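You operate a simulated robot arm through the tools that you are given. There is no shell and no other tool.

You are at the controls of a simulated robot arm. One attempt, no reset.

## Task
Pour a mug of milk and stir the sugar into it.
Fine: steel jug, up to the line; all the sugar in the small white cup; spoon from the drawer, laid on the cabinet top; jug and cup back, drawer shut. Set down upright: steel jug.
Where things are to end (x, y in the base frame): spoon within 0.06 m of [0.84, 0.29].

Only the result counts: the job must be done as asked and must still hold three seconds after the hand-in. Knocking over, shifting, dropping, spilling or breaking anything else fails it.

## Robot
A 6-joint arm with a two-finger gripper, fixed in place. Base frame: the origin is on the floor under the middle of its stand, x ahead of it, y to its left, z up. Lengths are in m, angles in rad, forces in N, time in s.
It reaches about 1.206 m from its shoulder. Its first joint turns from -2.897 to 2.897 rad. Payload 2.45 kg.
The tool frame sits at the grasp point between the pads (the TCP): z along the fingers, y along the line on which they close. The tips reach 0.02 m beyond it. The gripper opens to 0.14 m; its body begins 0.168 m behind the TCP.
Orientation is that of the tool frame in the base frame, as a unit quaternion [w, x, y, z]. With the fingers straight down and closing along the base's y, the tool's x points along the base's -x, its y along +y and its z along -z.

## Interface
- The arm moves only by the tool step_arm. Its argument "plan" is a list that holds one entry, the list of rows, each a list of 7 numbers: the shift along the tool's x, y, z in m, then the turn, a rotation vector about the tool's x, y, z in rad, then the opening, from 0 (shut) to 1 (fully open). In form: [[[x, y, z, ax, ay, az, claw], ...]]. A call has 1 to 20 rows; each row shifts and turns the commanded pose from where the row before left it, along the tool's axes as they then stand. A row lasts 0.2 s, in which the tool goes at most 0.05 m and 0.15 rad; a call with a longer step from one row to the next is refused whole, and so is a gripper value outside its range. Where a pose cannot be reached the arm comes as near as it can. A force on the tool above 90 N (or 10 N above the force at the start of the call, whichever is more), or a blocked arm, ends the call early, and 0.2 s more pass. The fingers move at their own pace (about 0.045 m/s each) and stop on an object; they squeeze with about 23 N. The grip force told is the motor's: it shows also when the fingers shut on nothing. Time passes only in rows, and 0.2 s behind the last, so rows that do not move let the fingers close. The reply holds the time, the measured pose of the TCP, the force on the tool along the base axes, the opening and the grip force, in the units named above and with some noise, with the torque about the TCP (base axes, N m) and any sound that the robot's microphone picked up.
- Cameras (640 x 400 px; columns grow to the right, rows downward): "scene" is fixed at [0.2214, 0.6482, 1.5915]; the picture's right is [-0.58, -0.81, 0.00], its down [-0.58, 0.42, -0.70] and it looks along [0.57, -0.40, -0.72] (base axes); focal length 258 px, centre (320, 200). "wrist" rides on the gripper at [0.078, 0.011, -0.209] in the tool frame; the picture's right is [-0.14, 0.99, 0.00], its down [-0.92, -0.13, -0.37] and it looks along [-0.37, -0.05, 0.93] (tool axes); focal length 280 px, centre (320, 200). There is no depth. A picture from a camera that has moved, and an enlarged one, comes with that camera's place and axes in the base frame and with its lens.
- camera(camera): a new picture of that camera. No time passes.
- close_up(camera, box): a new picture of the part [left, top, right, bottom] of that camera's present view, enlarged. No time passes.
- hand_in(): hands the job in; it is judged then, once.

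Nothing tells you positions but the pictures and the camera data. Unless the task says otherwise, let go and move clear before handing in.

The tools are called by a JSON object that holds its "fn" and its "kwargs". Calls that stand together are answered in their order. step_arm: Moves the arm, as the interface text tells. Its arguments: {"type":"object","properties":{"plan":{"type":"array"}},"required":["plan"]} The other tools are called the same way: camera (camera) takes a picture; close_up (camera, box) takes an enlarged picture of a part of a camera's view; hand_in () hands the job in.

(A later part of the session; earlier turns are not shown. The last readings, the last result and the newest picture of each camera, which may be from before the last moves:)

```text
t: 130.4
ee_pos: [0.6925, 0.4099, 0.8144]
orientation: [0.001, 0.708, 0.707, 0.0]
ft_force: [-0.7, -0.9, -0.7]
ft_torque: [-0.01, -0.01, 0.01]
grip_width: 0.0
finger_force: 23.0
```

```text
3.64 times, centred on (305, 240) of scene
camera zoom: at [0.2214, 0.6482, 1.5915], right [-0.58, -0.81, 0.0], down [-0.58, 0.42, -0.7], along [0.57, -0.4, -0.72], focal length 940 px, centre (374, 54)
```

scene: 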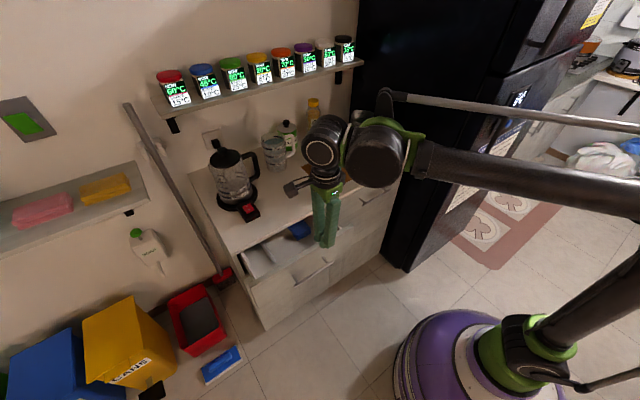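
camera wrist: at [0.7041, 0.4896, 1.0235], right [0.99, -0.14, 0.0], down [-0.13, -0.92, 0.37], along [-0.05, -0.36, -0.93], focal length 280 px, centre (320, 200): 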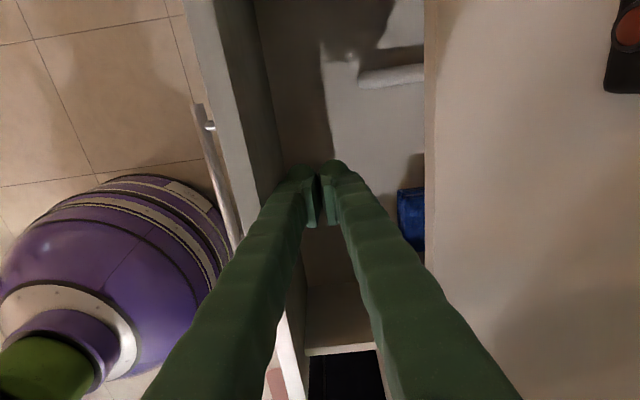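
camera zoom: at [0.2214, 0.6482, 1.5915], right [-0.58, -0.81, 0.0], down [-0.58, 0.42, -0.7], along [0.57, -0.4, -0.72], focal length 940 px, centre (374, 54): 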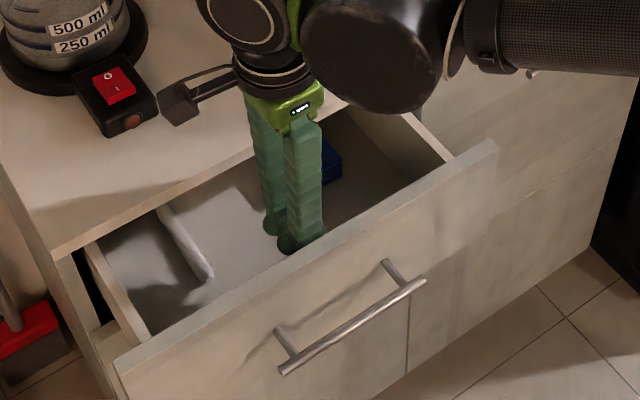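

The fingers are inside, behind the front panel. I'm pushing the drawer open by another 13 cm or so.

{"fn": "step_arm", "kwargs": {"plan": [[[0, -0.015, 0, 0, 0, 0, 0], [0, -0.02, 0, 0, 0, 0, 0], [0, -0.025, 0, 0, 0, 0, 0], [0, -0.025, 0, 0, 0, 0, 0], [0, -0.025, 0, 0, 0, 0, 0], [0, -0.02, 0, 0, 0, 0, 0], [0, 0, 0, 0, 0, 0, 0]]]}}

{"fn": "camera", "kwargs": {"camera": "wrist"}}

{"fn": "close_up", "kwargs": {"camera": "scene", "box": [215, 185, 375, 325]}}

```text
t: 132.0
ee_pos: [0.5635, 0.4109, 0.8127]
orientation: [0.0, 0.707, 0.707, 0.0]
ft_force: [0.2, -0.3, -0.2]
ft_torque: [0.0, 0.0, 0.04]
grip_width: 0.0002
finger_force: 22.9
```

```text
taken
camera wrist: at [0.5745, 0.4897, 1.0233], right [0.99, -0.14, 0.0], down [-0.13, -0.92, 0.37], along [-0.05, -0.36, -0.93], focal length 280 px, centre (320, 200)
```

wrist: 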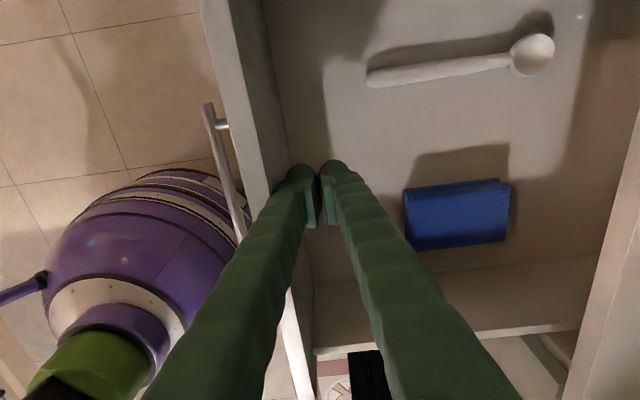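

```text
2.86 times, centred on (295, 255) of scene
camera zoom: at [0.2214, 0.6482, 1.5915], right [-0.58, -0.81, 0.0], down [-0.58, 0.42, -0.7], along [0.57, -0.4, -0.72], focal length 738 px, centre (391, 43)
```

zoom: 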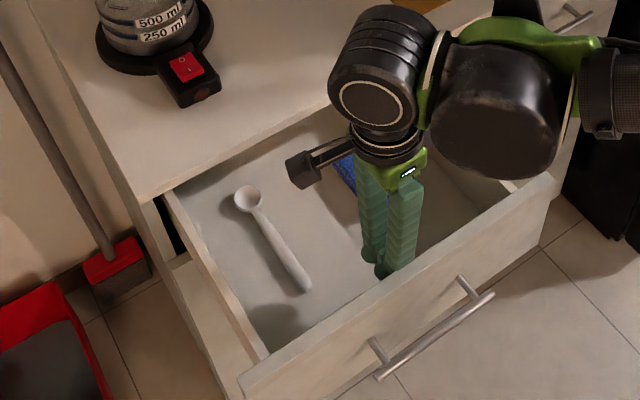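

The drawer is wide open and the spoon is fully exposed, from its handle end at (0.626, 0.490) to its bowl at (0.78, 0.490). To stir with the bowl down and the arm on the robot side, I need to grip it with the tool turned by 180°, so I'm rising and turning.

{"fn": "step_arm", "kwargs": {"plan": [[[0, 0.006, 0, 0, 0, 0, 0], [0, 0, -0.05, 0, 0, 0, 0], [0, 0, -0.05, 0, 0, 0, 0.2], [0, 0, -0.05, 0, 0, 0, 0.43], [0, 0, -0.04, 0, 0, 0, 0.43], [0, 0, 0, 0, 0, -0.1473, 0.43], [0, 0, 0, 0, 0, -0.1473, 0.43], [0, 0, 0, 0, 0, -0.1473, 0.43], [0, 0, 0, 0, 0, -0.1473, 0.43], [0, 0, 0, 0, 0, -0.1473, 0.43], [0, 0, 0, 0, 0, -0.1473, 0.43], [0, 0, 0, 0, 0, -0.1473, 0.43], [0, 0, 0, 0, 0, -0.1473, 0.43], [0, 0, 0, 0, 0, -0.1473, 0.43], [0, 0, 0, 0, 0, -0.1473, 0.43], [0, 0, 0, 0, 0, -0.1473, 0.43]]]}}

{"fn": "camera", "kwargs": {"camera": "wrist"}}

```text
t: 135.4
ee_pos: [0.5684, 0.4098, 1.0049]
orientation: [0.0, -0.025, 1.0, 0.0]
ft_force: [-0.4, -0.2, 0.0]
ft_torque: [0.04, -0.01, 0.0]
grip_width: 0.0601
finger_force: 0.0
```

```text
taken
camera wrist: at [0.4907, 0.4176, 1.2151], right [0.09, 1.0, 0.0], down [0.93, -0.08, 0.37], along [0.37, -0.03, -0.93], focal length 280 px, centre (320, 200)
```

wrist: 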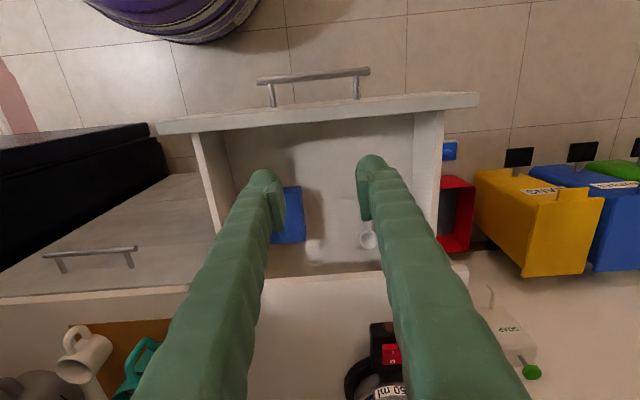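

Now in the normal yaw. I'll centre over the spoon to measure it accurately before turning further.

{"fn": "step_arm", "kwargs": {"plan": [[[-0.016, 0.04, 0, 0, 0, 0, 0.6], [-0.016, 0.04, 0, 0, 0, 0, 0.8], [0, 0, 0, 0, 0, -0.05, 1], [0, 0, 0, 0, 0, 0, 1], [0, 0, 0, 0, 0, 0, 1]]]}}

{"fn": "camera", "kwargs": {"camera": "wrist"}}

{"fn": "close_up", "kwargs": {"camera": "wrist", "box": [230, 100, 410, 270]}}

```text
t: 136.6
ee_pos: [0.5971, 0.4915, 1.0055]
orientation: [0.0, -0.049, 0.999, 0.0]
ft_force: [0.2, 0.4, -0.8]
ft_torque: [-0.02, -0.01, -0.01]
grip_width: 0.1401
finger_force: 0.0
```

```text
taken
camera wrist: at [0.5188, 0.4954, 1.2164], right [0.04, 1.0, 0.0], down [0.93, -0.04, 0.37], along [0.37, -0.01, -0.93], focal length 280 px, centre (320, 200)
```

wrist: 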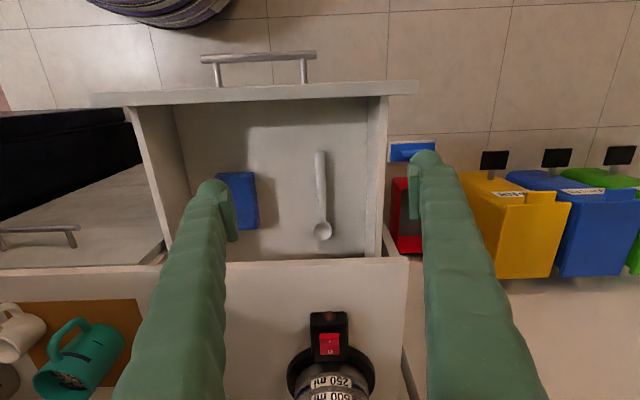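

```text
2.35 times, centred on (320, 185) of wrist
camera zoom: at [0.5188, 0.4954, 1.2164], right [0.04, 1.0, 0.0], down [0.93, -0.04, 0.37], along [0.37, -0.01, -0.93], focal length 660 px, centre (320, 235)
```

zoom: 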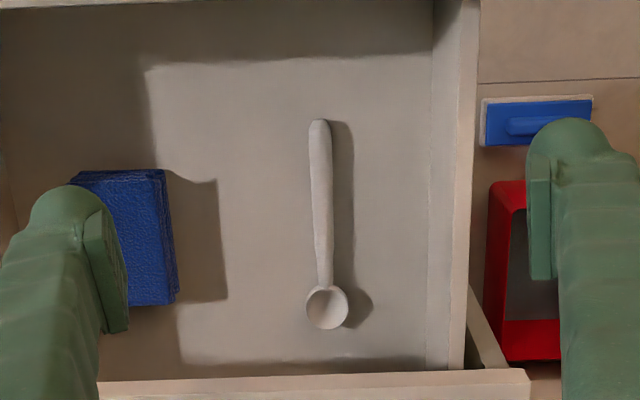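

The spoon lies straight along x at y≈0.493, with the handle end at x≈0.623 and the bowl centre at x≈0.781. I'm completing the turn to the flipped orientation.

{"fn": "step_arm", "kwargs": {"plan": [[[0, 0, 0, 0, 0, -0.145, 0.43], [0, 0, 0, 0, 0, -0.145, 0.43], [0, 0, 0, 0, 0, -0.145, 0.43], [0, 0, 0, 0, 0, -0.145, 0.43], [0, 0, 0, 0, 0, -0.145, 0.43], [0, 0, 0, 0, 0, -0.145, 0.43], [0, 0, 0, 0, 0, -0.145, 0.43], [0, 0, 0, 0, 0, -0.145, 0.43], [0, 0, 0, 0, 0, -0.145, 0.43], [0, 0, 0, 0, 0, -0.145, 0.43], [0, 0, 0, 0, 0, -0.145, 0.43], [0, 0, 0, 0, 0, -0.145, 0.43], [0, 0, 0, 0, 0, -0.145, 0.43], [0, 0, 0, 0, 0, -0.145, 0.43], [0, 0, 0, 0, 0, -0.145, 0.43], [0, 0, 0, 0, 0, -0.145, 0.43], [0, 0, 0, 0, 0, -0.145, 0.43], [0, 0, 0, 0, 0, -0.145, 0.43], [0, 0, 0, 0, 0, -0.145, 0.43], [0, 0, 0, 0, 0, -0.145, 0.43]]]}}

{"fn": "camera", "kwargs": {"camera": "wrist"}}

```text
t: 140.8
ee_pos: [0.5982, 0.4919, 1.0063]
orientation: [0.0, 0.997, -0.071, 0.001]
ft_force: [-0.3, -0.4, -0.2]
ft_torque: [0.04, 0.02, 0.0]
grip_width: 0.0602
finger_force: 0.1
```

```text
taken
camera wrist: at [0.6735, 0.4708, 1.2148], right [-0.28, -0.96, 0.0], down [-0.89, 0.26, 0.37], along [-0.35, 0.1, -0.93], focal length 280 px, centre (320, 200)
```

wrist: 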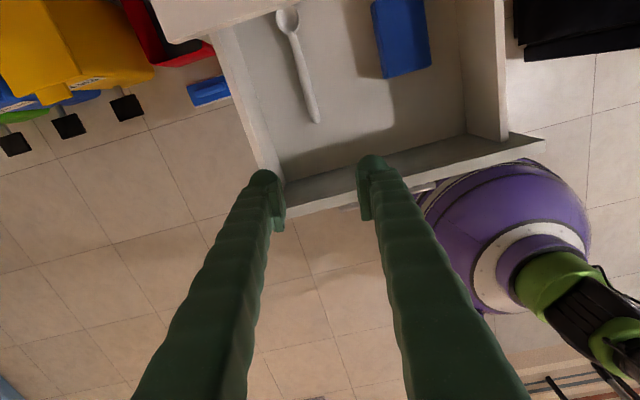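

{"fn": "step_arm", "kwargs": {"plan": [[[0, 0, 0, 0, 0, -0.142, 0.43], [0.0275, 0, 0, 0, 0, 0, 0.43], [0.0275, -0.001, 0, 0, 0, 0, 0.43], [0, 0, 0.05, 0, 0, 0, 0.43], [0, 0, 0.05, 0, 0, 0, 0.43], [0, 0, 0.05, 0, 0, 0, 0.43], [0, 0, 0.04, 0, 0, 0, 0.43], [0, 0, 0, 0, 0, 0, 0.43]]]}}

{"fn": "camera", "kwargs": {"camera": "wrist"}}

{"fn": "close_up", "kwargs": {"camera": "scene", "box": [225, 185, 365, 305]}}

```text
t: 142.6
ee_pos: [0.6511, 0.494, 0.8134]
orientation: [0.0, 1.0, 0.0, 0.0]
ft_force: [0.1, -0.4, 0.5]
ft_torque: [0.03, -0.02, 0.01]
grip_width: 0.0602
finger_force: 0.0
```

```text
taken
camera wrist: at [0.7304, 0.4829, 1.0233], right [-0.14, -0.99, 0.0], down [-0.92, 0.13, 0.37], along [-0.37, 0.05, -0.93], focal length 280 px, centre (320, 200)
```

wrist: 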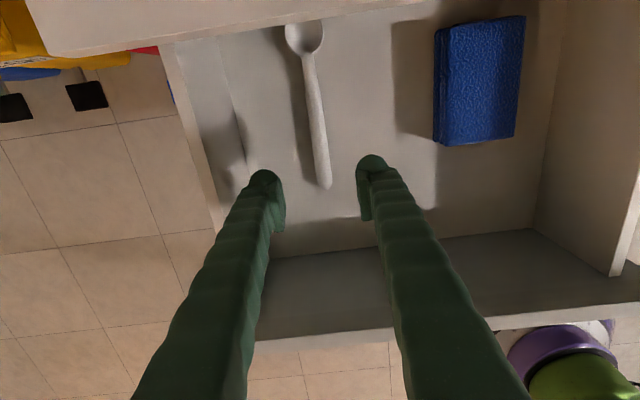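

```text
3.33 times, centred on (295, 245) of scene
camera zoom: at [0.2214, 0.6482, 1.5915], right [-0.58, -0.81, 0.0], down [-0.58, 0.42, -0.7], along [0.57, -0.4, -0.72], focal length 862 px, centre (403, 50)
```

zoom: 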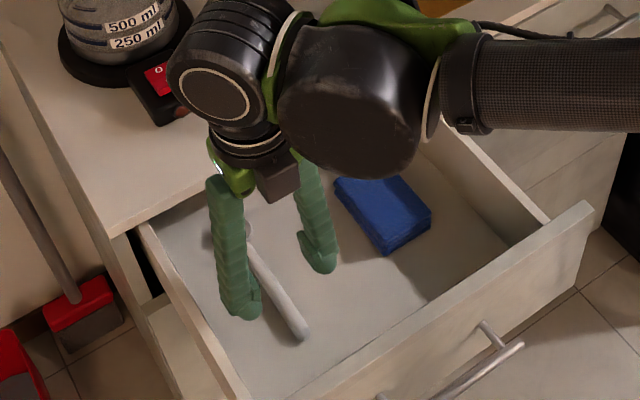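

The handle lies between the fingers, about 3 mm off-centre. I'm correcting and descending to the spoon.

{"fn": "step_arm", "kwargs": {"plan": [[[0, 0.003, 0.025, 0, 0, 0, 0.43], [0, 0, 0.025, 0, 0, 0, 0.43], [0, 0, 0.018, 0, 0, 0, 0.43], [0, 0, 0, 0, 0, 0, 0.43]]]}}

{"fn": "camera", "kwargs": {"camera": "wrist"}}

{"fn": "close_up", "kwargs": {"camera": "scene", "box": [255, 225, 335, 305]}}

```text
t: 143.6
ee_pos: [0.6516, 0.4903, 0.7471]
orientation: [0.0, 1.0, 0.0, 0.0]
ft_force: [-0.1, 0.1, 0.6]
ft_torque: [0.01, 0.01, -0.04]
grip_width: 0.0604
finger_force: 0.0
```

```text
taken
camera wrist: at [0.7304, 0.4797, 0.9569], right [-0.14, -0.99, 0.0], down [-0.92, 0.13, 0.37], along [-0.37, 0.05, -0.93], focal length 280 px, centre (320, 200)
```

wrist: 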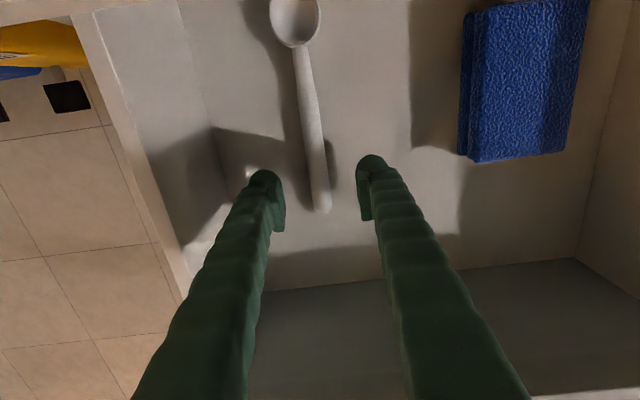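

```text
5.00 times, centred on (295, 265) of scene
camera zoom: at [0.2214, 0.6482, 1.5915], right [-0.58, -0.81, 0.0], down [-0.58, 0.42, -0.7], along [0.57, -0.4, -0.72], focal length 1292 px, centre (445, -125)
```

zoom: 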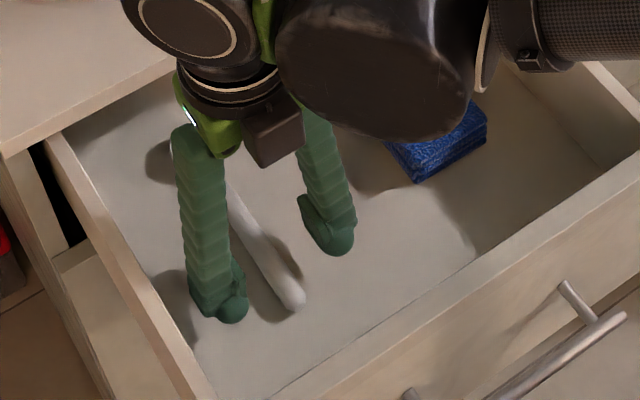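

{"fn": "step_arm", "kwargs": {"plan": [[[0, 0, 0.004, 0, 0, 0, 0.43], [0, 0, 0.004, 0, 0, 0, 0.43], [0, 0, 0.004, 0, 0, 0, 0.43]]]}}

{"fn": "close_up", "kwargs": {"camera": "scene", "box": [265, 245, 315, 295]}}

{"fn": "close_up", "kwargs": {"camera": "wrist", "box": [230, 130, 410, 250]}}

```text
t: 144.4
ee_pos: [0.6523, 0.4894, 0.734]
orientation: [0.0, 1.0, 0.0, 0.001]
ft_force: [0.5, -0.1, 0.0]
ft_torque: [0.02, -0.02, 0.01]
grip_width: 0.0602
finger_force: 0.0
```

```text
8.00 times, centred on (290, 270) of scene
camera zoom: at [0.2214, 0.6482, 1.5915], right [-0.58, -0.81, 0.0], down [-0.58, 0.42, -0.7], along [0.57, -0.4, -0.72], focal length 2068 px, centre (560, -360)
```

zoom: 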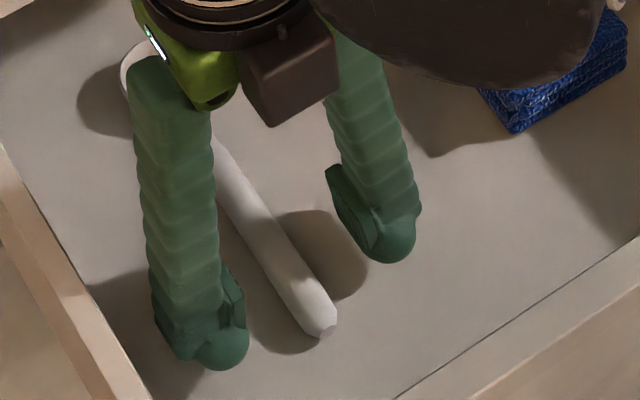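

```text
3.33 times, centred on (320, 190) of wrist
camera zoom: at [0.7305, 0.4796, 0.9445], right [-0.14, -0.99, 0.0], down [-0.92, 0.13, 0.37], along [-0.37, 0.05, -0.93], focal length 935 px, centre (320, 233)
```

zoom: 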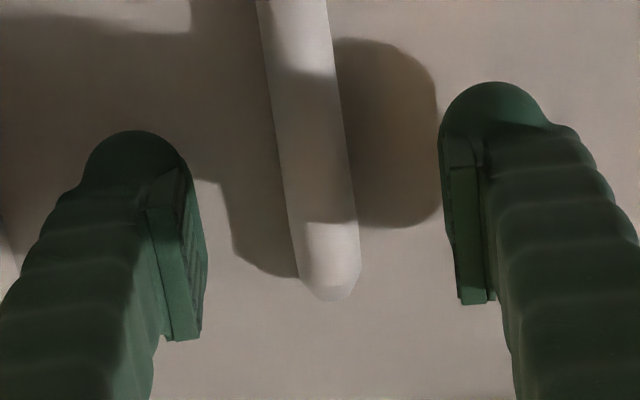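

The tips still appear slightly above the drawer floor, so I'm going down a bit more while checking the force.

{"fn": "step_arm", "kwargs": {"plan": [[[0, 0, 0.003, 0, 0, 0, 0.43], [0, 0, 0.002, 0, 0, 0, 0.43]]]}}

```text
t: 145.0
ee_pos: [0.6513, 0.4888, 0.7285]
orientation: [0.0, 1.0, 0.0, 0.0]
ft_force: [0.0, 0.9, -0.1]
ft_torque: [0.04, 0.01, 0.03]
grip_width: 0.0604
finger_force: 0.1
```

{"fn": "step_arm", "kwargs": {"plan": [[[0, 0, 0.002, 0, 0, 0, 0.43], [0, 0, 0.002, 0, 0, 0, 0.43]]]}}

{"fn": "close_up", "kwargs": {"camera": "scene", "box": [265, 245, 315, 295]}}

```text
t: 145.6
ee_pos: [0.6517, 0.4896, 0.7268]
orientation: [0.0, 1.0, -0.001, -0.001]
ft_force: [0.4, 0.6, -0.7]
ft_torque: [-0.02, 0.0, 0.01]
grip_width: 0.06
finger_force: 0.1
```

```text
8.00 times, centred on (290, 270) of scene
camera zoom: at [0.2214, 0.6482, 1.5915], right [-0.58, -0.81, 0.0], down [-0.58, 0.42, -0.7], along [0.57, -0.4, -0.72], focal length 2068 px, centre (560, -360)
```

zoom: 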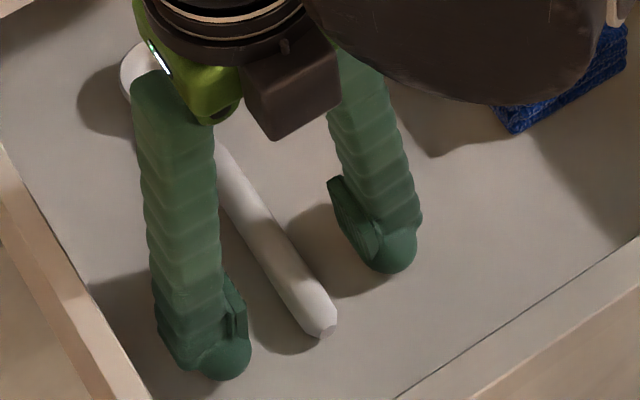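

{"fn": "step_arm", "kwargs": {"plan": [[[0, 0, 0.002, 0, 0, 0, 0.43], [0, 0, 0.002, 0, 0, 0, 0.43]]]}}

```text
t: 146.2
ee_pos: [0.6507, 0.4897, 0.7247]
orientation: [0.0, 1.0, 0.0, 0.001]
ft_force: [1.5, 5.0, 63.7]
ft_torque: [-0.51, 0.01, -0.37]
grip_width: 0.0604
finger_force: 0.1
```

I've reached the drawer floor. I'm easing up 2 mm and closing on the handle.

{"fn": "step_arm", "kwargs": {"plan": [[[0, 0, -0.003, 0, 0, 0, 0.43], [0, 0, 0, 0, 0, 0, 0], [0, 0, 0, 0, 0, 0, 0], [0, 0, 0, 0, 0, 0, 0], [0, 0, 0, 0, 0, 0, 0], [0, 0, 0, 0, 0, 0, 0]]]}}

{"fn": "close_up", "kwargs": {"camera": "scene", "box": [265, 245, 315, 295]}}

{"fn": "close_up", "kwargs": {"camera": "wrist", "box": [230, 50, 410, 250]}}

```text
t: 147.6
ee_pos: [0.6504, 0.4898, 0.7252]
orientation: [-0.001, 1.0, 0.0, 0.0]
ft_force: [1.0, -6.6, 32.9]
ft_torque: [0.03, -0.54, -0.25]
grip_width: 0.0148
finger_force: 23.2
```

```text
8.00 times, centred on (290, 270) of scene
camera zoom: at [0.2214, 0.6482, 1.5915], right [-0.58, -0.81, 0.0], down [-0.58, 0.42, -0.7], along [0.57, -0.4, -0.72], focal length 2068 px, centre (560, -360)
```

zoom: 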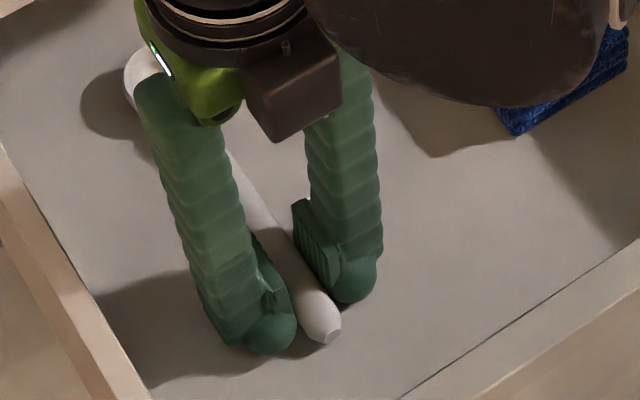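

```text
2.00 times, centred on (320, 150) of wrist
camera zoom: at [0.7295, 0.4795, 0.9348], right [-0.14, -0.99, 0.0], down [-0.92, 0.13, 0.37], along [-0.36, 0.05, -0.93], focal length 561 px, centre (320, 300)
```

zoom: 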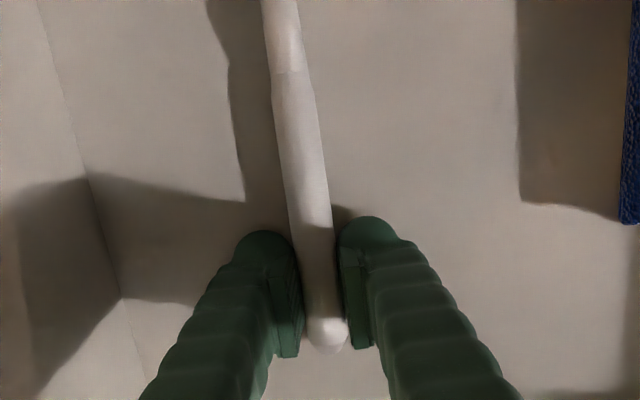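

The spoon handle is gripped (0.0148 m). I'm lifting gently.

{"fn": "step_arm", "kwargs": {"plan": [[[0, 0, -0.005, 0, 0, 0, 0], [0, 0, -0.01, 0, 0, 0, 0], [0, 0, -0.02, 0, 0, 0, 0], [0, 0, -0.03, 0, 0, 0, 0], [0, 0, 0, 0, 0, 0, 0]]]}}

{"fn": "close_up", "kwargs": {"camera": "scene", "box": [245, 205, 345, 305]}}

{"fn": "camera", "kwargs": {"camera": "wrist"}}

```text
t: 148.8
ee_pos: [0.651, 0.4914, 0.7914]
orientation: [0.0, 1.0, 0.0, 0.0]
ft_force: [1.1, -1.5, -0.4]
ft_torque: [-0.02, 0.03, 0.03]
grip_width: 0.0162
finger_force: 23.5
```

```text
4.00 times, centred on (295, 255) of scene
camera zoom: at [0.2214, 0.6482, 1.5915], right [-0.58, -0.81, 0.0], down [-0.58, 0.42, -0.7], along [0.57, -0.4, -0.72], focal length 1034 px, centre (420, -20)
```

zoom: 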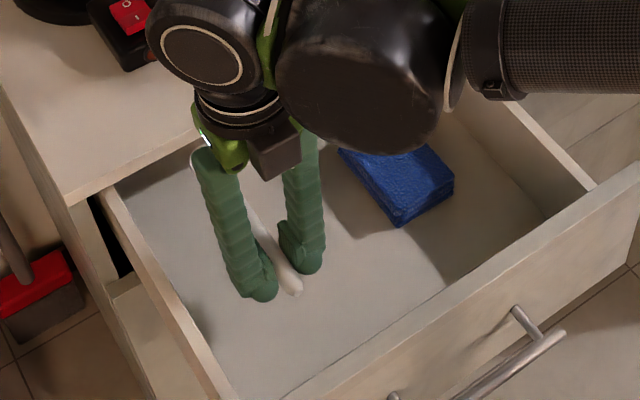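

```text
taken
camera wrist: at [0.7305, 0.4809, 1.0012], right [-0.14, -0.99, 0.0], down [-0.92, 0.13, 0.37], along [-0.37, 0.05, -0.93], focal length 280 px, centre (320, 200)
```

wrist: 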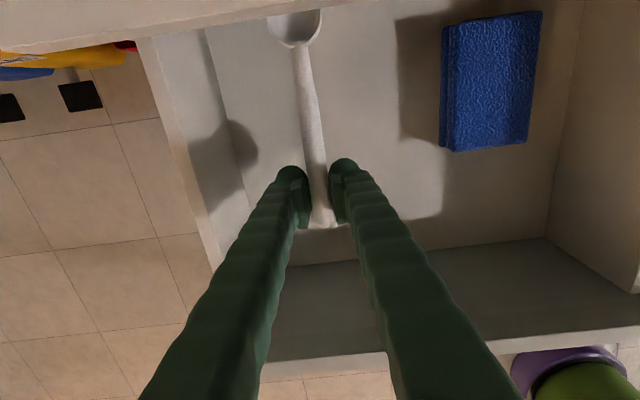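

The spoon is up. Its bowl still reaches under the counter edge, so I'm pulling back toward the robot before rising.

{"fn": "step_arm", "kwargs": {"plan": [[[-0.03, 0, 0, 0, 0, 0, 0], [-0.03, 0, 0, 0, 0, 0, 0], [-0.01, 0, 0, 0, 0, 0, 0], [0, 0, -0.03, 0, 0, 0, 0], [0, 0, -0.045, 0, 0, 0, 0], [0, 0, -0.045, 0, 0, 0, 0], [0, 0, -0.045, 0, 0, 0, 0], [0, 0, -0.045, 0, 0, 0, 0], [0, 0, -0.045, 0, 0, 0, 0], [0, 0, 0, 0, 0, 0, 0]]]}}

{"fn": "camera", "kwargs": {"camera": "wrist"}}

{"fn": "camera", "kwargs": {"camera": "scene"}}

```text
t: 151.0
ee_pos: [0.5802, 0.4901, 1.0468]
orientation: [0.001, 1.0, 0.0, 0.0]
ft_force: [-0.3, -0.4, -0.1]
ft_torque: [-0.01, 0.03, 0.0]
grip_width: 0.0161
finger_force: 22.8
```

```text
taken
camera wrist: at [0.6587, 0.4807, 1.2564], right [-0.14, -0.99, 0.0], down [-0.92, 0.13, 0.37], along [-0.37, 0.05, -0.93], focal length 280 px, centre (320, 200)
```

wrist: 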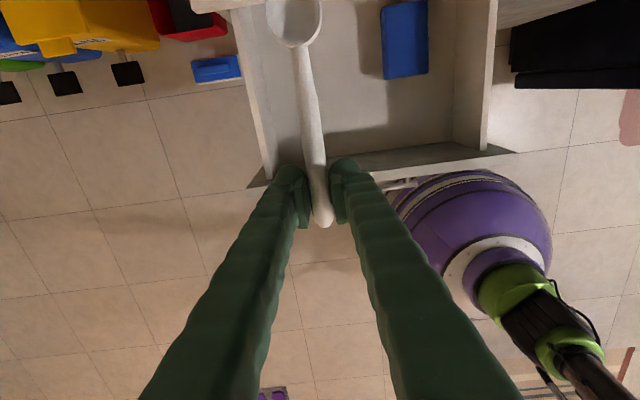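

```text
taken
```

scene: 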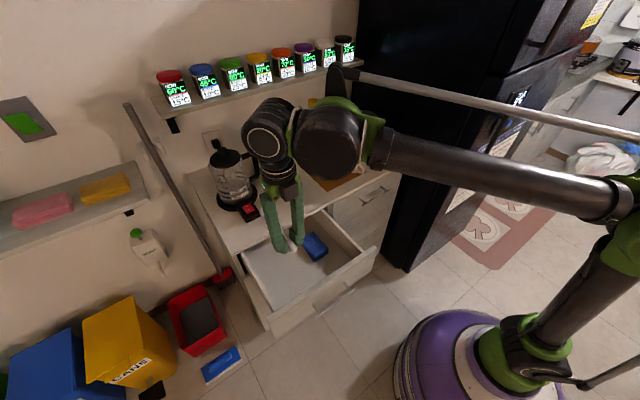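

The spoon is held firmly. I'm turning the tool back by 180° in free space.

{"fn": "step_arm", "kwargs": {"plan": [[[0, 0, 0, 0, 0, 0.1496, 0], [0, 0, 0, 0, 0, 0.1496, 0], [0, 0, 0, 0, 0, 0.1496, 0], [0, 0, 0, 0, 0, 0.1496, 0], [0, 0, 0, 0, 0, 0.1496, 0], [0, 0, 0, 0, 0, 0.1496, 0], [0, 0, 0, 0, 0, 0.1496, 0], [0, 0, 0, 0, 0, 0.1496, 0], [0, 0, 0, 0, 0, 0.1496, 0], [0, 0, 0, 0, 0, 0.1496, 0], [0, 0, 0, 0, 0, 0.1496, 0], [0, 0, 0, 0, 0, 0.1496, 0], [0, 0, 0, 0, 0, 0.1496, 0], [0, 0, 0, 0, 0, 0.1496, 0], [0, 0, 0, 0, 0, 0.1496, 0], [0, 0, 0, 0, 0, 0.1496, 0], [0, 0, 0, 0, 0, 0.1496, 0], [0, 0, 0, 0, 0, 0.1496, 0], [0, 0, 0, 0, 0, 0.1496, 0], [0, 0, 0, 0, 0, 0.1496, 0]]]}}

{"fn": "camera", "kwargs": {"camera": "wrist"}}

{"fn": "camera", "kwargs": {"camera": "scene"}}

```text
t: 155.2
ee_pos: [0.5808, 0.488, 1.0454]
orientation: [0.0, -0.073, 0.997, -0.001]
ft_force: [0.3, -0.1, -0.2]
ft_torque: [0.01, -0.05, -0.02]
grip_width: 0.0161
finger_force: 23.4
```

```text
taken
camera wrist: at [0.5033, 0.49, 1.2546], right [-0.01, 1.0, 0.0], down [0.93, 0.01, 0.37], along [0.37, 0.0, -0.93], focal length 280 px, centre (320, 200)
```

wrist: 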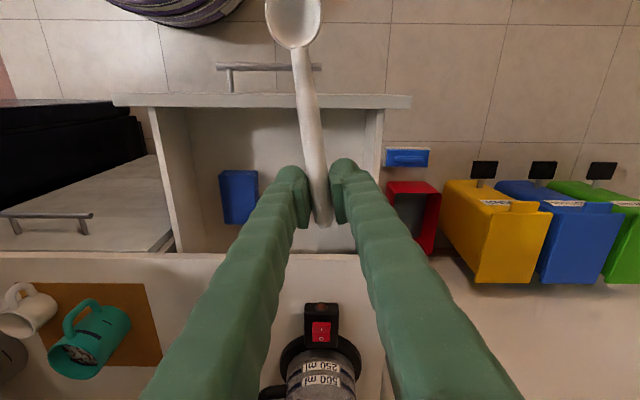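

```text
taken
```

scene: 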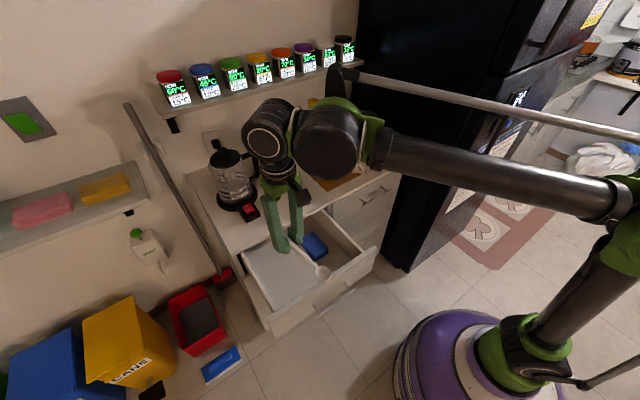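

The spoon's bowl now points toward the robot. I'm finishing the turn, moving right of the open drawer, and then pitching the tool forward so that the spoon hangs bowl-down.

{"fn": "step_arm", "kwargs": {"plan": [[[0, 0, 0, 0, 0, 0.1466, 0], [-0.015, -0.0425, -0.0091, 0, 0, 0, 0], [-0.015, -0.0425, -0.0091, 0, 0, 0, 0], [-0.015, -0.0425, -0.0091, 0, 0, 0, 0], [-0.015, -0.0425, -0.0091, 0, 0, 0, 0], [-0.015, -0.0425, -0.0091, 0, 0, 0, 0], [-0.015, -0.0425, -0.0091, 0, 0, 0, 0], [-0.015, -0.0425, -0.0091, 0, 0, 0, 0], [-0.015, -0.0425, -0.0091, 0, 0, 0, 0], [0, 0, 0, 0, -0.14, 0, 0], [0, 0, 0, 0, -0.14, 0, 0], [0, 0, 0, 0, -0.14, 0, 0], [0, 0, 0, 0, -0.14, 0, 0], [0, 0, 0, 0, -0.14, 0, 0], [0, 0, 0, 0, -0.14, 0, 0], [0, 0, 0, 0, -0.14, 0, 0], [0, 0, 0, 0, -0.14, 0, 0], [0, 0, 0, 0, -0.14, 0, 0], [0, 0, 0, 0, -0.14, 0, 0], [0, 0, 0, 0, 0, 0, 0]]]}}

{"fn": "camera", "kwargs": {"camera": "wrist"}}

{"fn": "camera", "kwargs": {"camera": "scene"}}

{"fn": "close_up", "kwargs": {"camera": "scene", "box": [280, 100, 440, 220]}}

```text
t: 159.4
ee_pos: [0.7022, 0.1503, 1.118]
orientation: [0.644, 0.0, 0.765, 0.0]
ft_force: [-0.2, -0.4, -1.2]
ft_torque: [0.01, -0.02, -0.01]
grip_width: 0.0157
finger_force: 22.8
```

```text
taken
camera wrist: at [0.4837, 0.1609, 1.0771], right [0.02, 0.99, 0.14], down [-0.21, -0.13, 0.97], along [0.98, -0.05, 0.2], focal length 280 px, centre (320, 200)
```

wrist: 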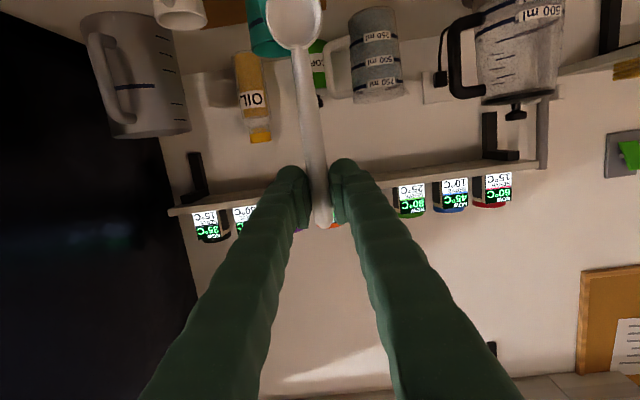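

```text
taken
```

scene: 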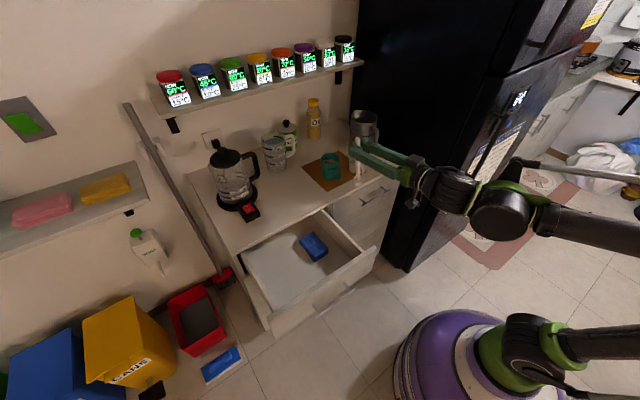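

```text
3.33 times, centred on (360, 160) of scene
camera zoom: at [0.2214, 0.6482, 1.5915], right [-0.58, -0.81, 0.0], down [-0.58, 0.42, -0.7], along [0.57, -0.4, -0.72], focal length 862 px, centre (187, 333)
```

zoom: 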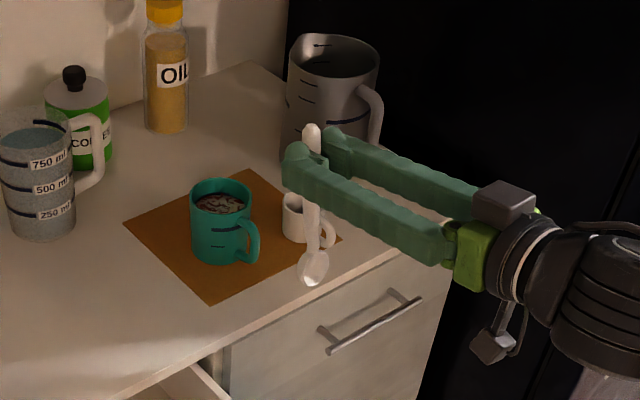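

The spoon hangs bowl-down, about 0.148 m from grip to tip. I'm levelling the tool so the spoon is vertical and moving it over the mug with the tip above the rim.

{"fn": "step_arm", "kwargs": {"plan": [[[0, 0, 0, 0, -0.085, 0, 0], [0, 0, 0, 0, -0.085, 0, 0], [-0.0024, -0.0061, 0.025, 0, 0, 0, 0], [-0.0024, -0.0061, 0.037, 0, 0, 0, 0], [-0.0024, -0.0061, 0.037, 0, 0, 0, 0], [-0.0024, -0.0061, 0.037, 0, 0, 0, 0], [-0.0024, -0.0061, 0.025, 0, 0, 0, 0], [0, 0, 0.012, 0, 0, 0, 0], [0, 0, 0, 0, 0, 0, 0]]]}}

{"fn": "camera", "kwargs": {"camera": "wrist"}}

{"fn": "close_up", "kwargs": {"camera": "scene", "box": [290, 100, 410, 190]}}

```text
t: 161.4
ee_pos: [0.877, 0.1202, 1.1301]
orientation: [0.706, -0.001, 0.708, 0.001]
ft_force: [0.2, 0.2, -0.7]
ft_torque: [0.03, -0.02, -0.02]
grip_width: 0.0159
finger_force: 22.9
```

```text
taken
camera wrist: at [0.6679, 0.1306, 1.0526], right [0.0, 0.99, 0.14], down [-0.37, -0.13, 0.92], along [0.93, -0.05, 0.36], focal length 280 px, centre (320, 200)
```

wrist: 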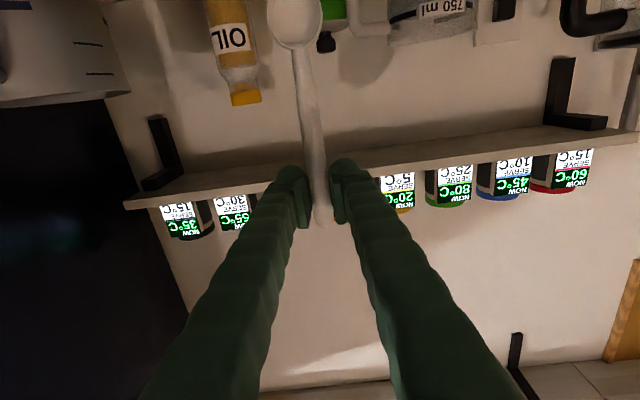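

```text
4.44 times, centred on (350, 145) of scene
camera zoom: at [0.2214, 0.6482, 1.5915], right [-0.58, -0.81, 0.0], down [-0.58, 0.42, -0.7], along [0.57, -0.4, -0.72], focal length 1149 px, centre (187, 444)
```

zoom: 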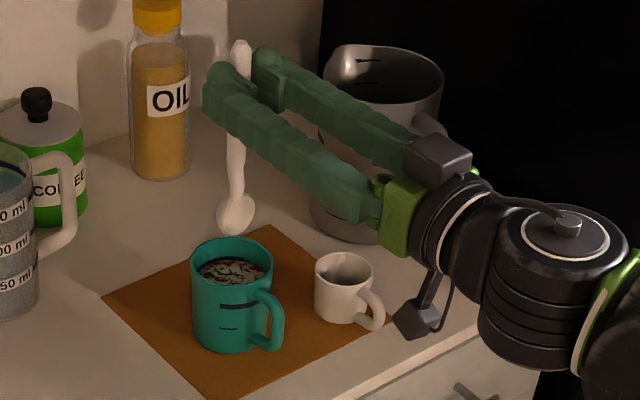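

The bowl is just above the mug. I'll zoom in to measure its offset from the mug centre precisely.

{"fn": "close_up", "kwargs": {"camera": "scene", "box": [318, 138, 346, 166]}}

{"fn": "close_up", "kwargs": {"camera": "wrist", "box": [230, 0, 390, 120]}}

```text
14.29 times, centred on (332, 152) of scene
camera zoom: at [0.2214, 0.6482, 1.5915], right [-0.58, -0.81, 0.0], down [-0.58, 0.42, -0.7], along [0.57, -0.4, -0.72], focal length 3692 px, centre (149, 886)
```

zoom: 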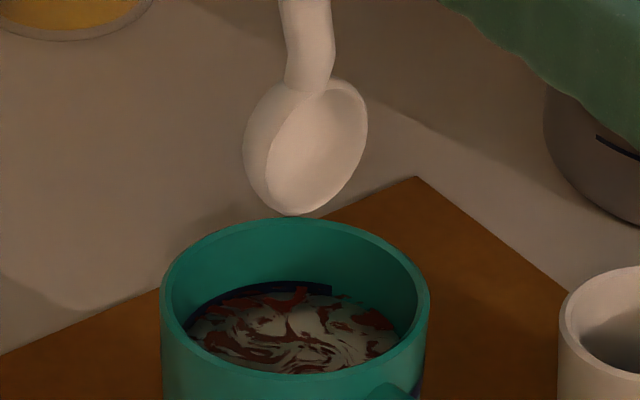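

```text
3.33 times, centred on (310, 60) of wrist
camera zoom: at [0.6679, 0.1306, 1.0526], right [0.0, 0.99, 0.14], down [-0.37, -0.13, 0.92], along [0.93, -0.05, 0.36], focal length 935 px, centre (353, 667)
```

zoom: 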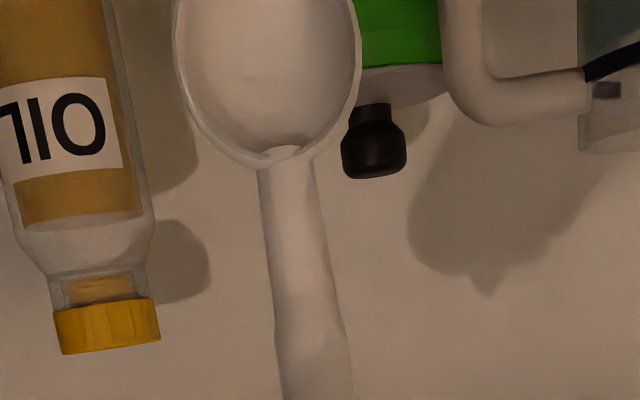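

In the camera's transverse direction the bowl is aligned within about 2 mm, but it needs to go roughly 9 mm deeper along the view. I'm correcting and lowering until the tip just enters the mug.

{"fn": "step_arm", "kwargs": {"plan": [[[0, -0.006, 0.007, 0, 0, 0, 0], [0.015, 0, 0, 0, 0, 0, 0], [0.015, 0, 0, 0, 0, 0, 0], [0.01, 0, 0, 0, 0, 0, 0], [0, 0, 0, 0, 0, 0, 0]]]}}

{"fn": "close_up", "kwargs": {"camera": "scene", "box": [318, 138, 346, 166]}}

{"fn": "camera", "kwargs": {"camera": "wrist"}}

```text
t: 162.6
ee_pos: [0.8832, 0.1133, 1.0885]
orientation: [0.706, -0.002, 0.708, 0.002]
ft_force: [0.6, -0.7, 0.1]
ft_torque: [0.03, -0.01, 0.01]
grip_width: 0.016
finger_force: 22.9
```

```text
14.29 times, centred on (332, 152) of scene
camera zoom: at [0.2214, 0.6482, 1.5915], right [-0.58, -0.81, 0.0], down [-0.58, 0.42, -0.7], along [0.57, -0.4, -0.72], focal length 3692 px, centre (149, 886)
```

zoom: 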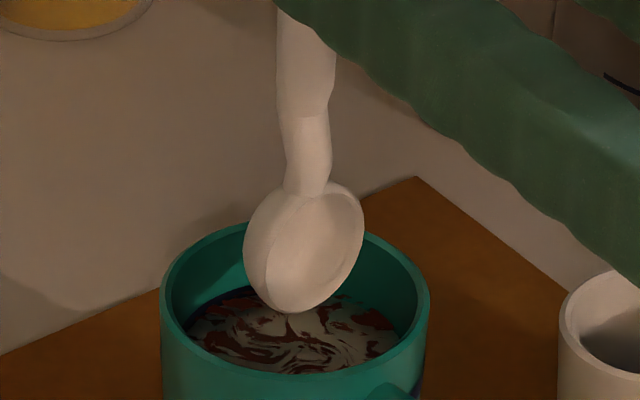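

```text
taken
camera wrist: at [0.6744, 0.1246, 1.0121], right [0.0, 0.99, 0.14], down [-0.37, -0.13, 0.92], along [0.93, -0.05, 0.36], focal length 280 px, centre (320, 200)
```

wrist: 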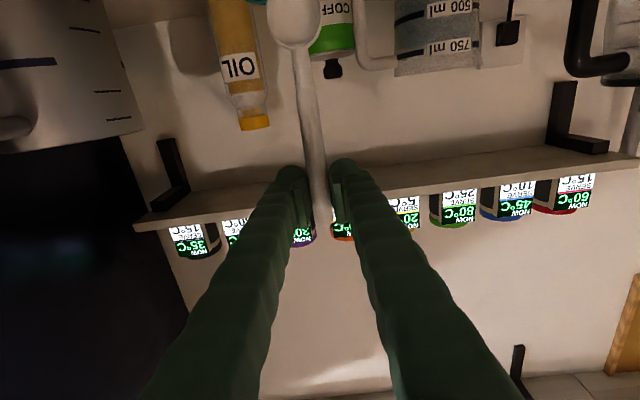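

The bowl tip is at rim height and well centred. I'm lowering into the milk.

{"fn": "step_arm", "kwargs": {"plan": [[[0.012, 0, 0.002, 0, 0, 0, 0], [0.012, 0, 0, 0, 0, 0, 0], [0.012, 0, 0, 0, 0, 0, 0], [0, 0, 0, 0, 0, 0, 0]]]}}

{"fn": "close_up", "kwargs": {"camera": "scene", "box": [318, 138, 346, 166]}}

{"fn": "close_up", "kwargs": {"camera": "scene", "box": [290, 100, 410, 190]}}

```text
t: 163.6
ee_pos: [0.8856, 0.1135, 1.0535]
orientation: [0.706, -0.001, 0.708, 0.001]
ft_force: [0.3, -0.3, -0.3]
ft_torque: [0.02, -0.06, -0.01]
grip_width: 0.0161
finger_force: 22.9
```

```text
14.29 times, centred on (332, 152) of scene
camera zoom: at [0.2214, 0.6482, 1.5915], right [-0.58, -0.81, 0.0], down [-0.58, 0.42, -0.7], along [0.57, -0.4, -0.72], focal length 3692 px, centre (149, 886)
```

zoom: 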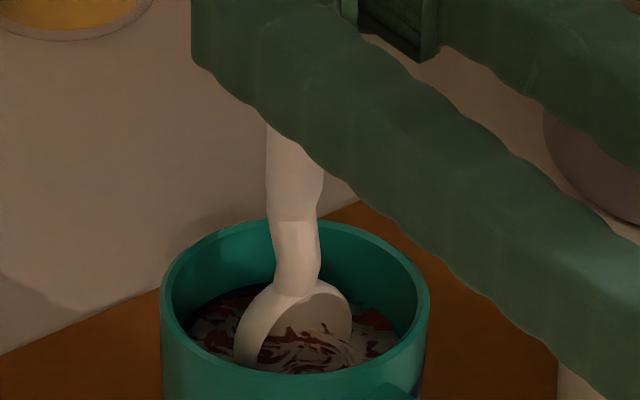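

```text
4.44 times, centred on (350, 145) of scene
camera zoom: at [0.2214, 0.6482, 1.5915], right [-0.58, -0.81, 0.0], down [-0.58, 0.42, -0.7], along [0.57, -0.4, -0.72], focal length 1149 px, centre (187, 444)
```

zoom: 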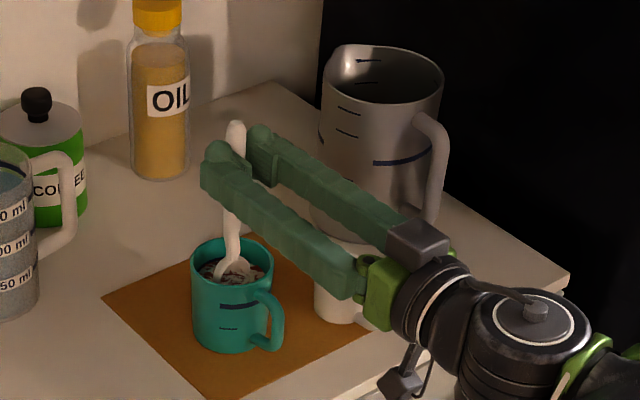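

The bowl is centred in the milk with about 14 mm clearance on each side. I'm lowering a little deeper and starting to stir in small circles.

{"fn": "step_arm", "kwargs": {"plan": [[[0.012, 0, 0, 0, 0, 0, 0], [0.011, 0, 0, 0, 0, 0, 0], [0, 0, 0.0045, 0, 0, 0, 0], [0, 0, 0.0045, 0, 0, 0, 0], [0, 0.00529, -0.00172, 0, 0, 0, 0], [0, 0.00327, -0.0045, 0, 0, 0, 0], [0, 0, -0.00556, 0, 0, 0, 0], [0, -0.00327, -0.0045, 0, 0, 0, 0], [0, -0.00529, -0.00172, 0, 0, 0, 0], [0, -0.00529, 0.00172, 0, 0, 0, 0], [0, -0.00327, 0.0045, 0, 0, 0, 0], [0, 0, 0.00556, 0, 0, 0, 0], [0, 0.00327, 0.0045, 0, 0, 0, 0], [0, 0.00529, 0.00172, 0, 0, 0, 0]]]}}

{"fn": "close_up", "kwargs": {"camera": "scene", "box": [318, 142, 346, 170]}}

```text
t: 166.6
ee_pos: [0.8934, 0.1147, 1.0301]
orientation: [0.706, -0.001, 0.708, 0.001]
ft_force: [1.1, -0.1, -0.5]
ft_torque: [0.02, -0.01, -0.02]
grip_width: 0.0156
finger_force: 22.7
```

```text
14.29 times, centred on (332, 156) of scene
camera zoom: at [0.2214, 0.6482, 1.5915], right [-0.58, -0.81, 0.0], down [-0.58, 0.42, -0.7], along [0.57, -0.4, -0.72], focal length 3692 px, centre (149, 829)
```

zoom: 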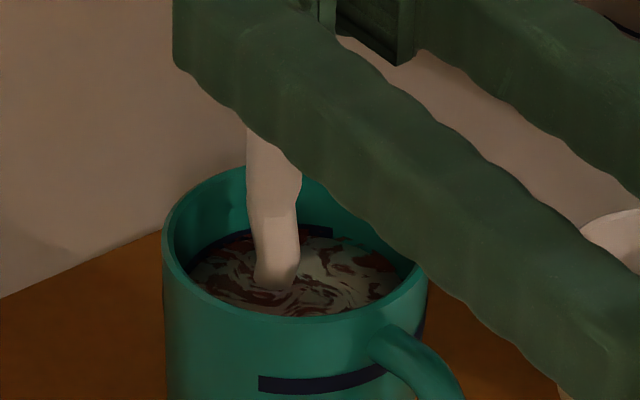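

No contact forces, and the streaks are starting to blend. I'll keep stirring.

{"fn": "step_arm", "kwargs": {"plan": [[[0, 0.00529, -0.00172, 0, 0, 0, 0], [0, 0.00327, -0.0045, 0, 0, 0, 0], [0, 0, -0.00556, 0, 0, 0, 0], [0, -0.00327, -0.0045, 0, 0, 0, 0], [0, -0.00529, -0.00172, 0, 0, 0, 0], [0, -0.00529, 0.00172, 0, 0, 0, 0], [0, -0.00327, 0.0045, 0, 0, 0, 0], [0, 0, 0.00556, 0, 0, 0, 0], [0, 0.00327, 0.0045, 0, 0, 0, 0], [0, 0.00529, 0.00172, 0, 0, 0, 0], [0, 0.00529, -0.00172, 0, 0, 0, 0], [0, 0.00327, -0.0045, 0, 0, 0, 0], [0, 0, -0.00556, 0, 0, 0, 0], [0, -0.00327, -0.0045, 0, 0, 0, 0], [0, -0.00529, -0.00172, 0, 0, 0, 0], [0, -0.00529, 0.00172, 0, 0, 0, 0], [0, -0.00327, 0.0045, 0, 0, 0, 0], [0, 0, 0.00556, 0, 0, 0, 0], [0, 0.00327, 0.0045, 0, 0, 0, 0], [0, 0.00529, 0.00172, 0, 0, 0, 0]]]}}

{"fn": "close_up", "kwargs": {"camera": "scene", "box": [318, 142, 346, 170]}}

```text
t: 170.8
ee_pos: [0.8946, 0.1137, 1.0322]
orientation: [0.706, -0.001, 0.708, 0.001]
ft_force: [-1.1, 0.3, -0.8]
ft_torque: [0.01, 0.0, 0.02]
grip_width: 0.0158
finger_force: 23.1
```

```text
14.29 times, centred on (332, 156) of scene
camera zoom: at [0.2214, 0.6482, 1.5915], right [-0.58, -0.81, 0.0], down [-0.58, 0.42, -0.7], along [0.57, -0.4, -0.72], focal length 3692 px, centre (149, 829)
```

zoom: 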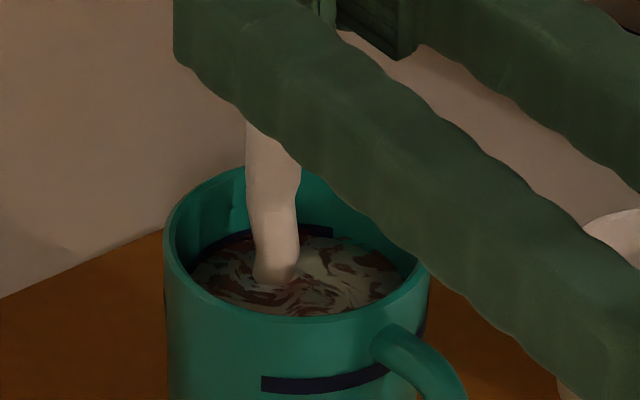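

The streaks are fading gradually. I'm stirring a bit faster.

{"fn": "step_arm", "kwargs": {"plan": [[[0, 0, 0.001, 0, 0, 0, 0], [0, 0.00866, -0.005, 0, 0, 0, 0], [0, 0, -0.01, 0, 0, 0, 0], [0, -0.00866, -0.005, 0, 0, 0, 0], [0, -0.00866, 0.005, 0, 0, 0, 0], [0, 0, 0.01, 0, 0, 0, 0], [0, 0.00866, 0.005, 0, 0, 0, 0], [0, 0.00866, -0.005, 0, 0, 0, 0], [0, 0, -0.01, 0, 0, 0, 0], [0, -0.00866, -0.005, 0, 0, 0, 0], [0, -0.00866, 0.005, 0, 0, 0, 0], [0, 0, 0.01, 0, 0, 0, 0], [0, 0.00866, 0.005, 0, 0, 0, 0], [0, 0.00866, -0.005, 0, 0, 0, 0], [0, 0, -0.01, 0, 0, 0, 0], [0, -0.00866, -0.005, 0, 0, 0, 0], [0, -0.00866, 0.005, 0, 0, 0, 0], [0, 0, 0.01, 0, 0, 0, 0], [0, 0.00866, 0.005, 0, 0, 0, 0]]]}}

{"fn": "close_up", "kwargs": {"camera": "scene", "box": [318, 142, 346, 170]}}

```text
t: 174.8
ee_pos: [0.8945, 0.1154, 1.029]
orientation: [0.707, -0.001, 0.708, 0.001]
ft_force: [-1.1, -0.8, 0.7]
ft_torque: [0.01, 0.03, 0.01]
grip_width: 0.0154
finger_force: 22.9
```

```text
14.29 times, centred on (332, 156) of scene
camera zoom: at [0.2214, 0.6482, 1.5915], right [-0.58, -0.81, 0.0], down [-0.58, 0.42, -0.7], along [0.57, -0.4, -0.72], focal length 3692 px, centre (149, 829)
```

zoom: 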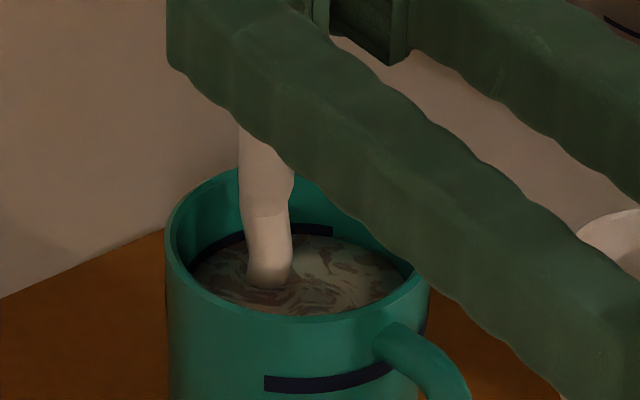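

It's blending well. The mug may have been nudged by about 1 mm, so I'll shrink the circle slightly and recentre while stirring on.

{"fn": "step_arm", "kwargs": {"plan": [[[0, 0.0015, -0.0008, 0, 0, 0, 0], [0, 0.00693, -0.004, 0, 0, 0, 0], [0, 0, -0.008, 0, 0, 0, 0], [0, -0.00693, -0.004, 0, 0, 0, 0], [0, -0.00693, 0.004, 0, 0, 0, 0], [0, 0, 0.008, 0, 0, 0, 0], [0, 0.00693, 0.004, 0, 0, 0, 0], [0, 0.00693, -0.004, 0, 0, 0, 0], [0, 0, -0.008, 0, 0, 0, 0], [0, -0.00693, -0.004, 0, 0, 0, 0], [0, -0.00693, 0.004, 0, 0, 0, 0], [0, 0, 0.008, 0, 0, 0, 0], [0, 0.00693, 0.004, 0, 0, 0, 0], [0, 0.00693, -0.004, 0, 0, 0, 0], [0, 0, -0.008, 0, 0, 0, 0], [0, -0.00693, -0.004, 0, 0, 0, 0], [0, -0.00693, 0.004, 0, 0, 0, 0], [0, 0, 0.008, 0, 0, 0, 0], [0, 0.00693, 0.004, 0, 0, 0, 0]]]}}

{"fn": "close_up", "kwargs": {"camera": "scene", "box": [318, 142, 346, 170]}}

```text
t: 178.8
ee_pos: [0.8928, 0.1154, 1.0302]
orientation: [0.707, -0.001, 0.707, 0.001]
ft_force: [0.3, 0.5, -1.6]
ft_torque: [0.02, 0.02, 0.01]
grip_width: 0.0148
finger_force: 23.2
```

```text
14.29 times, centred on (332, 156) of scene
camera zoom: at [0.2214, 0.6482, 1.5915], right [-0.58, -0.81, 0.0], down [-0.58, 0.42, -0.7], along [0.57, -0.4, -0.72], focal length 3692 px, centre (149, 829)
```

zoom: 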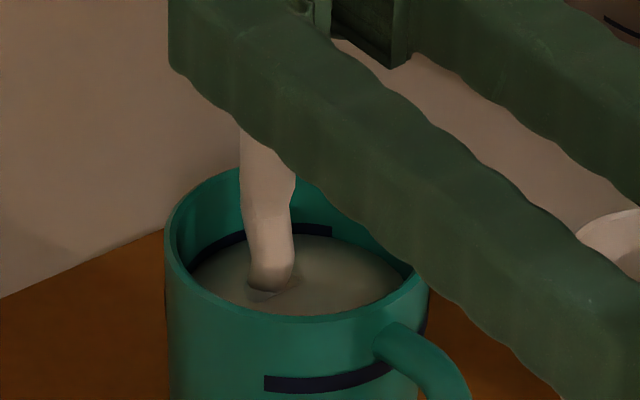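

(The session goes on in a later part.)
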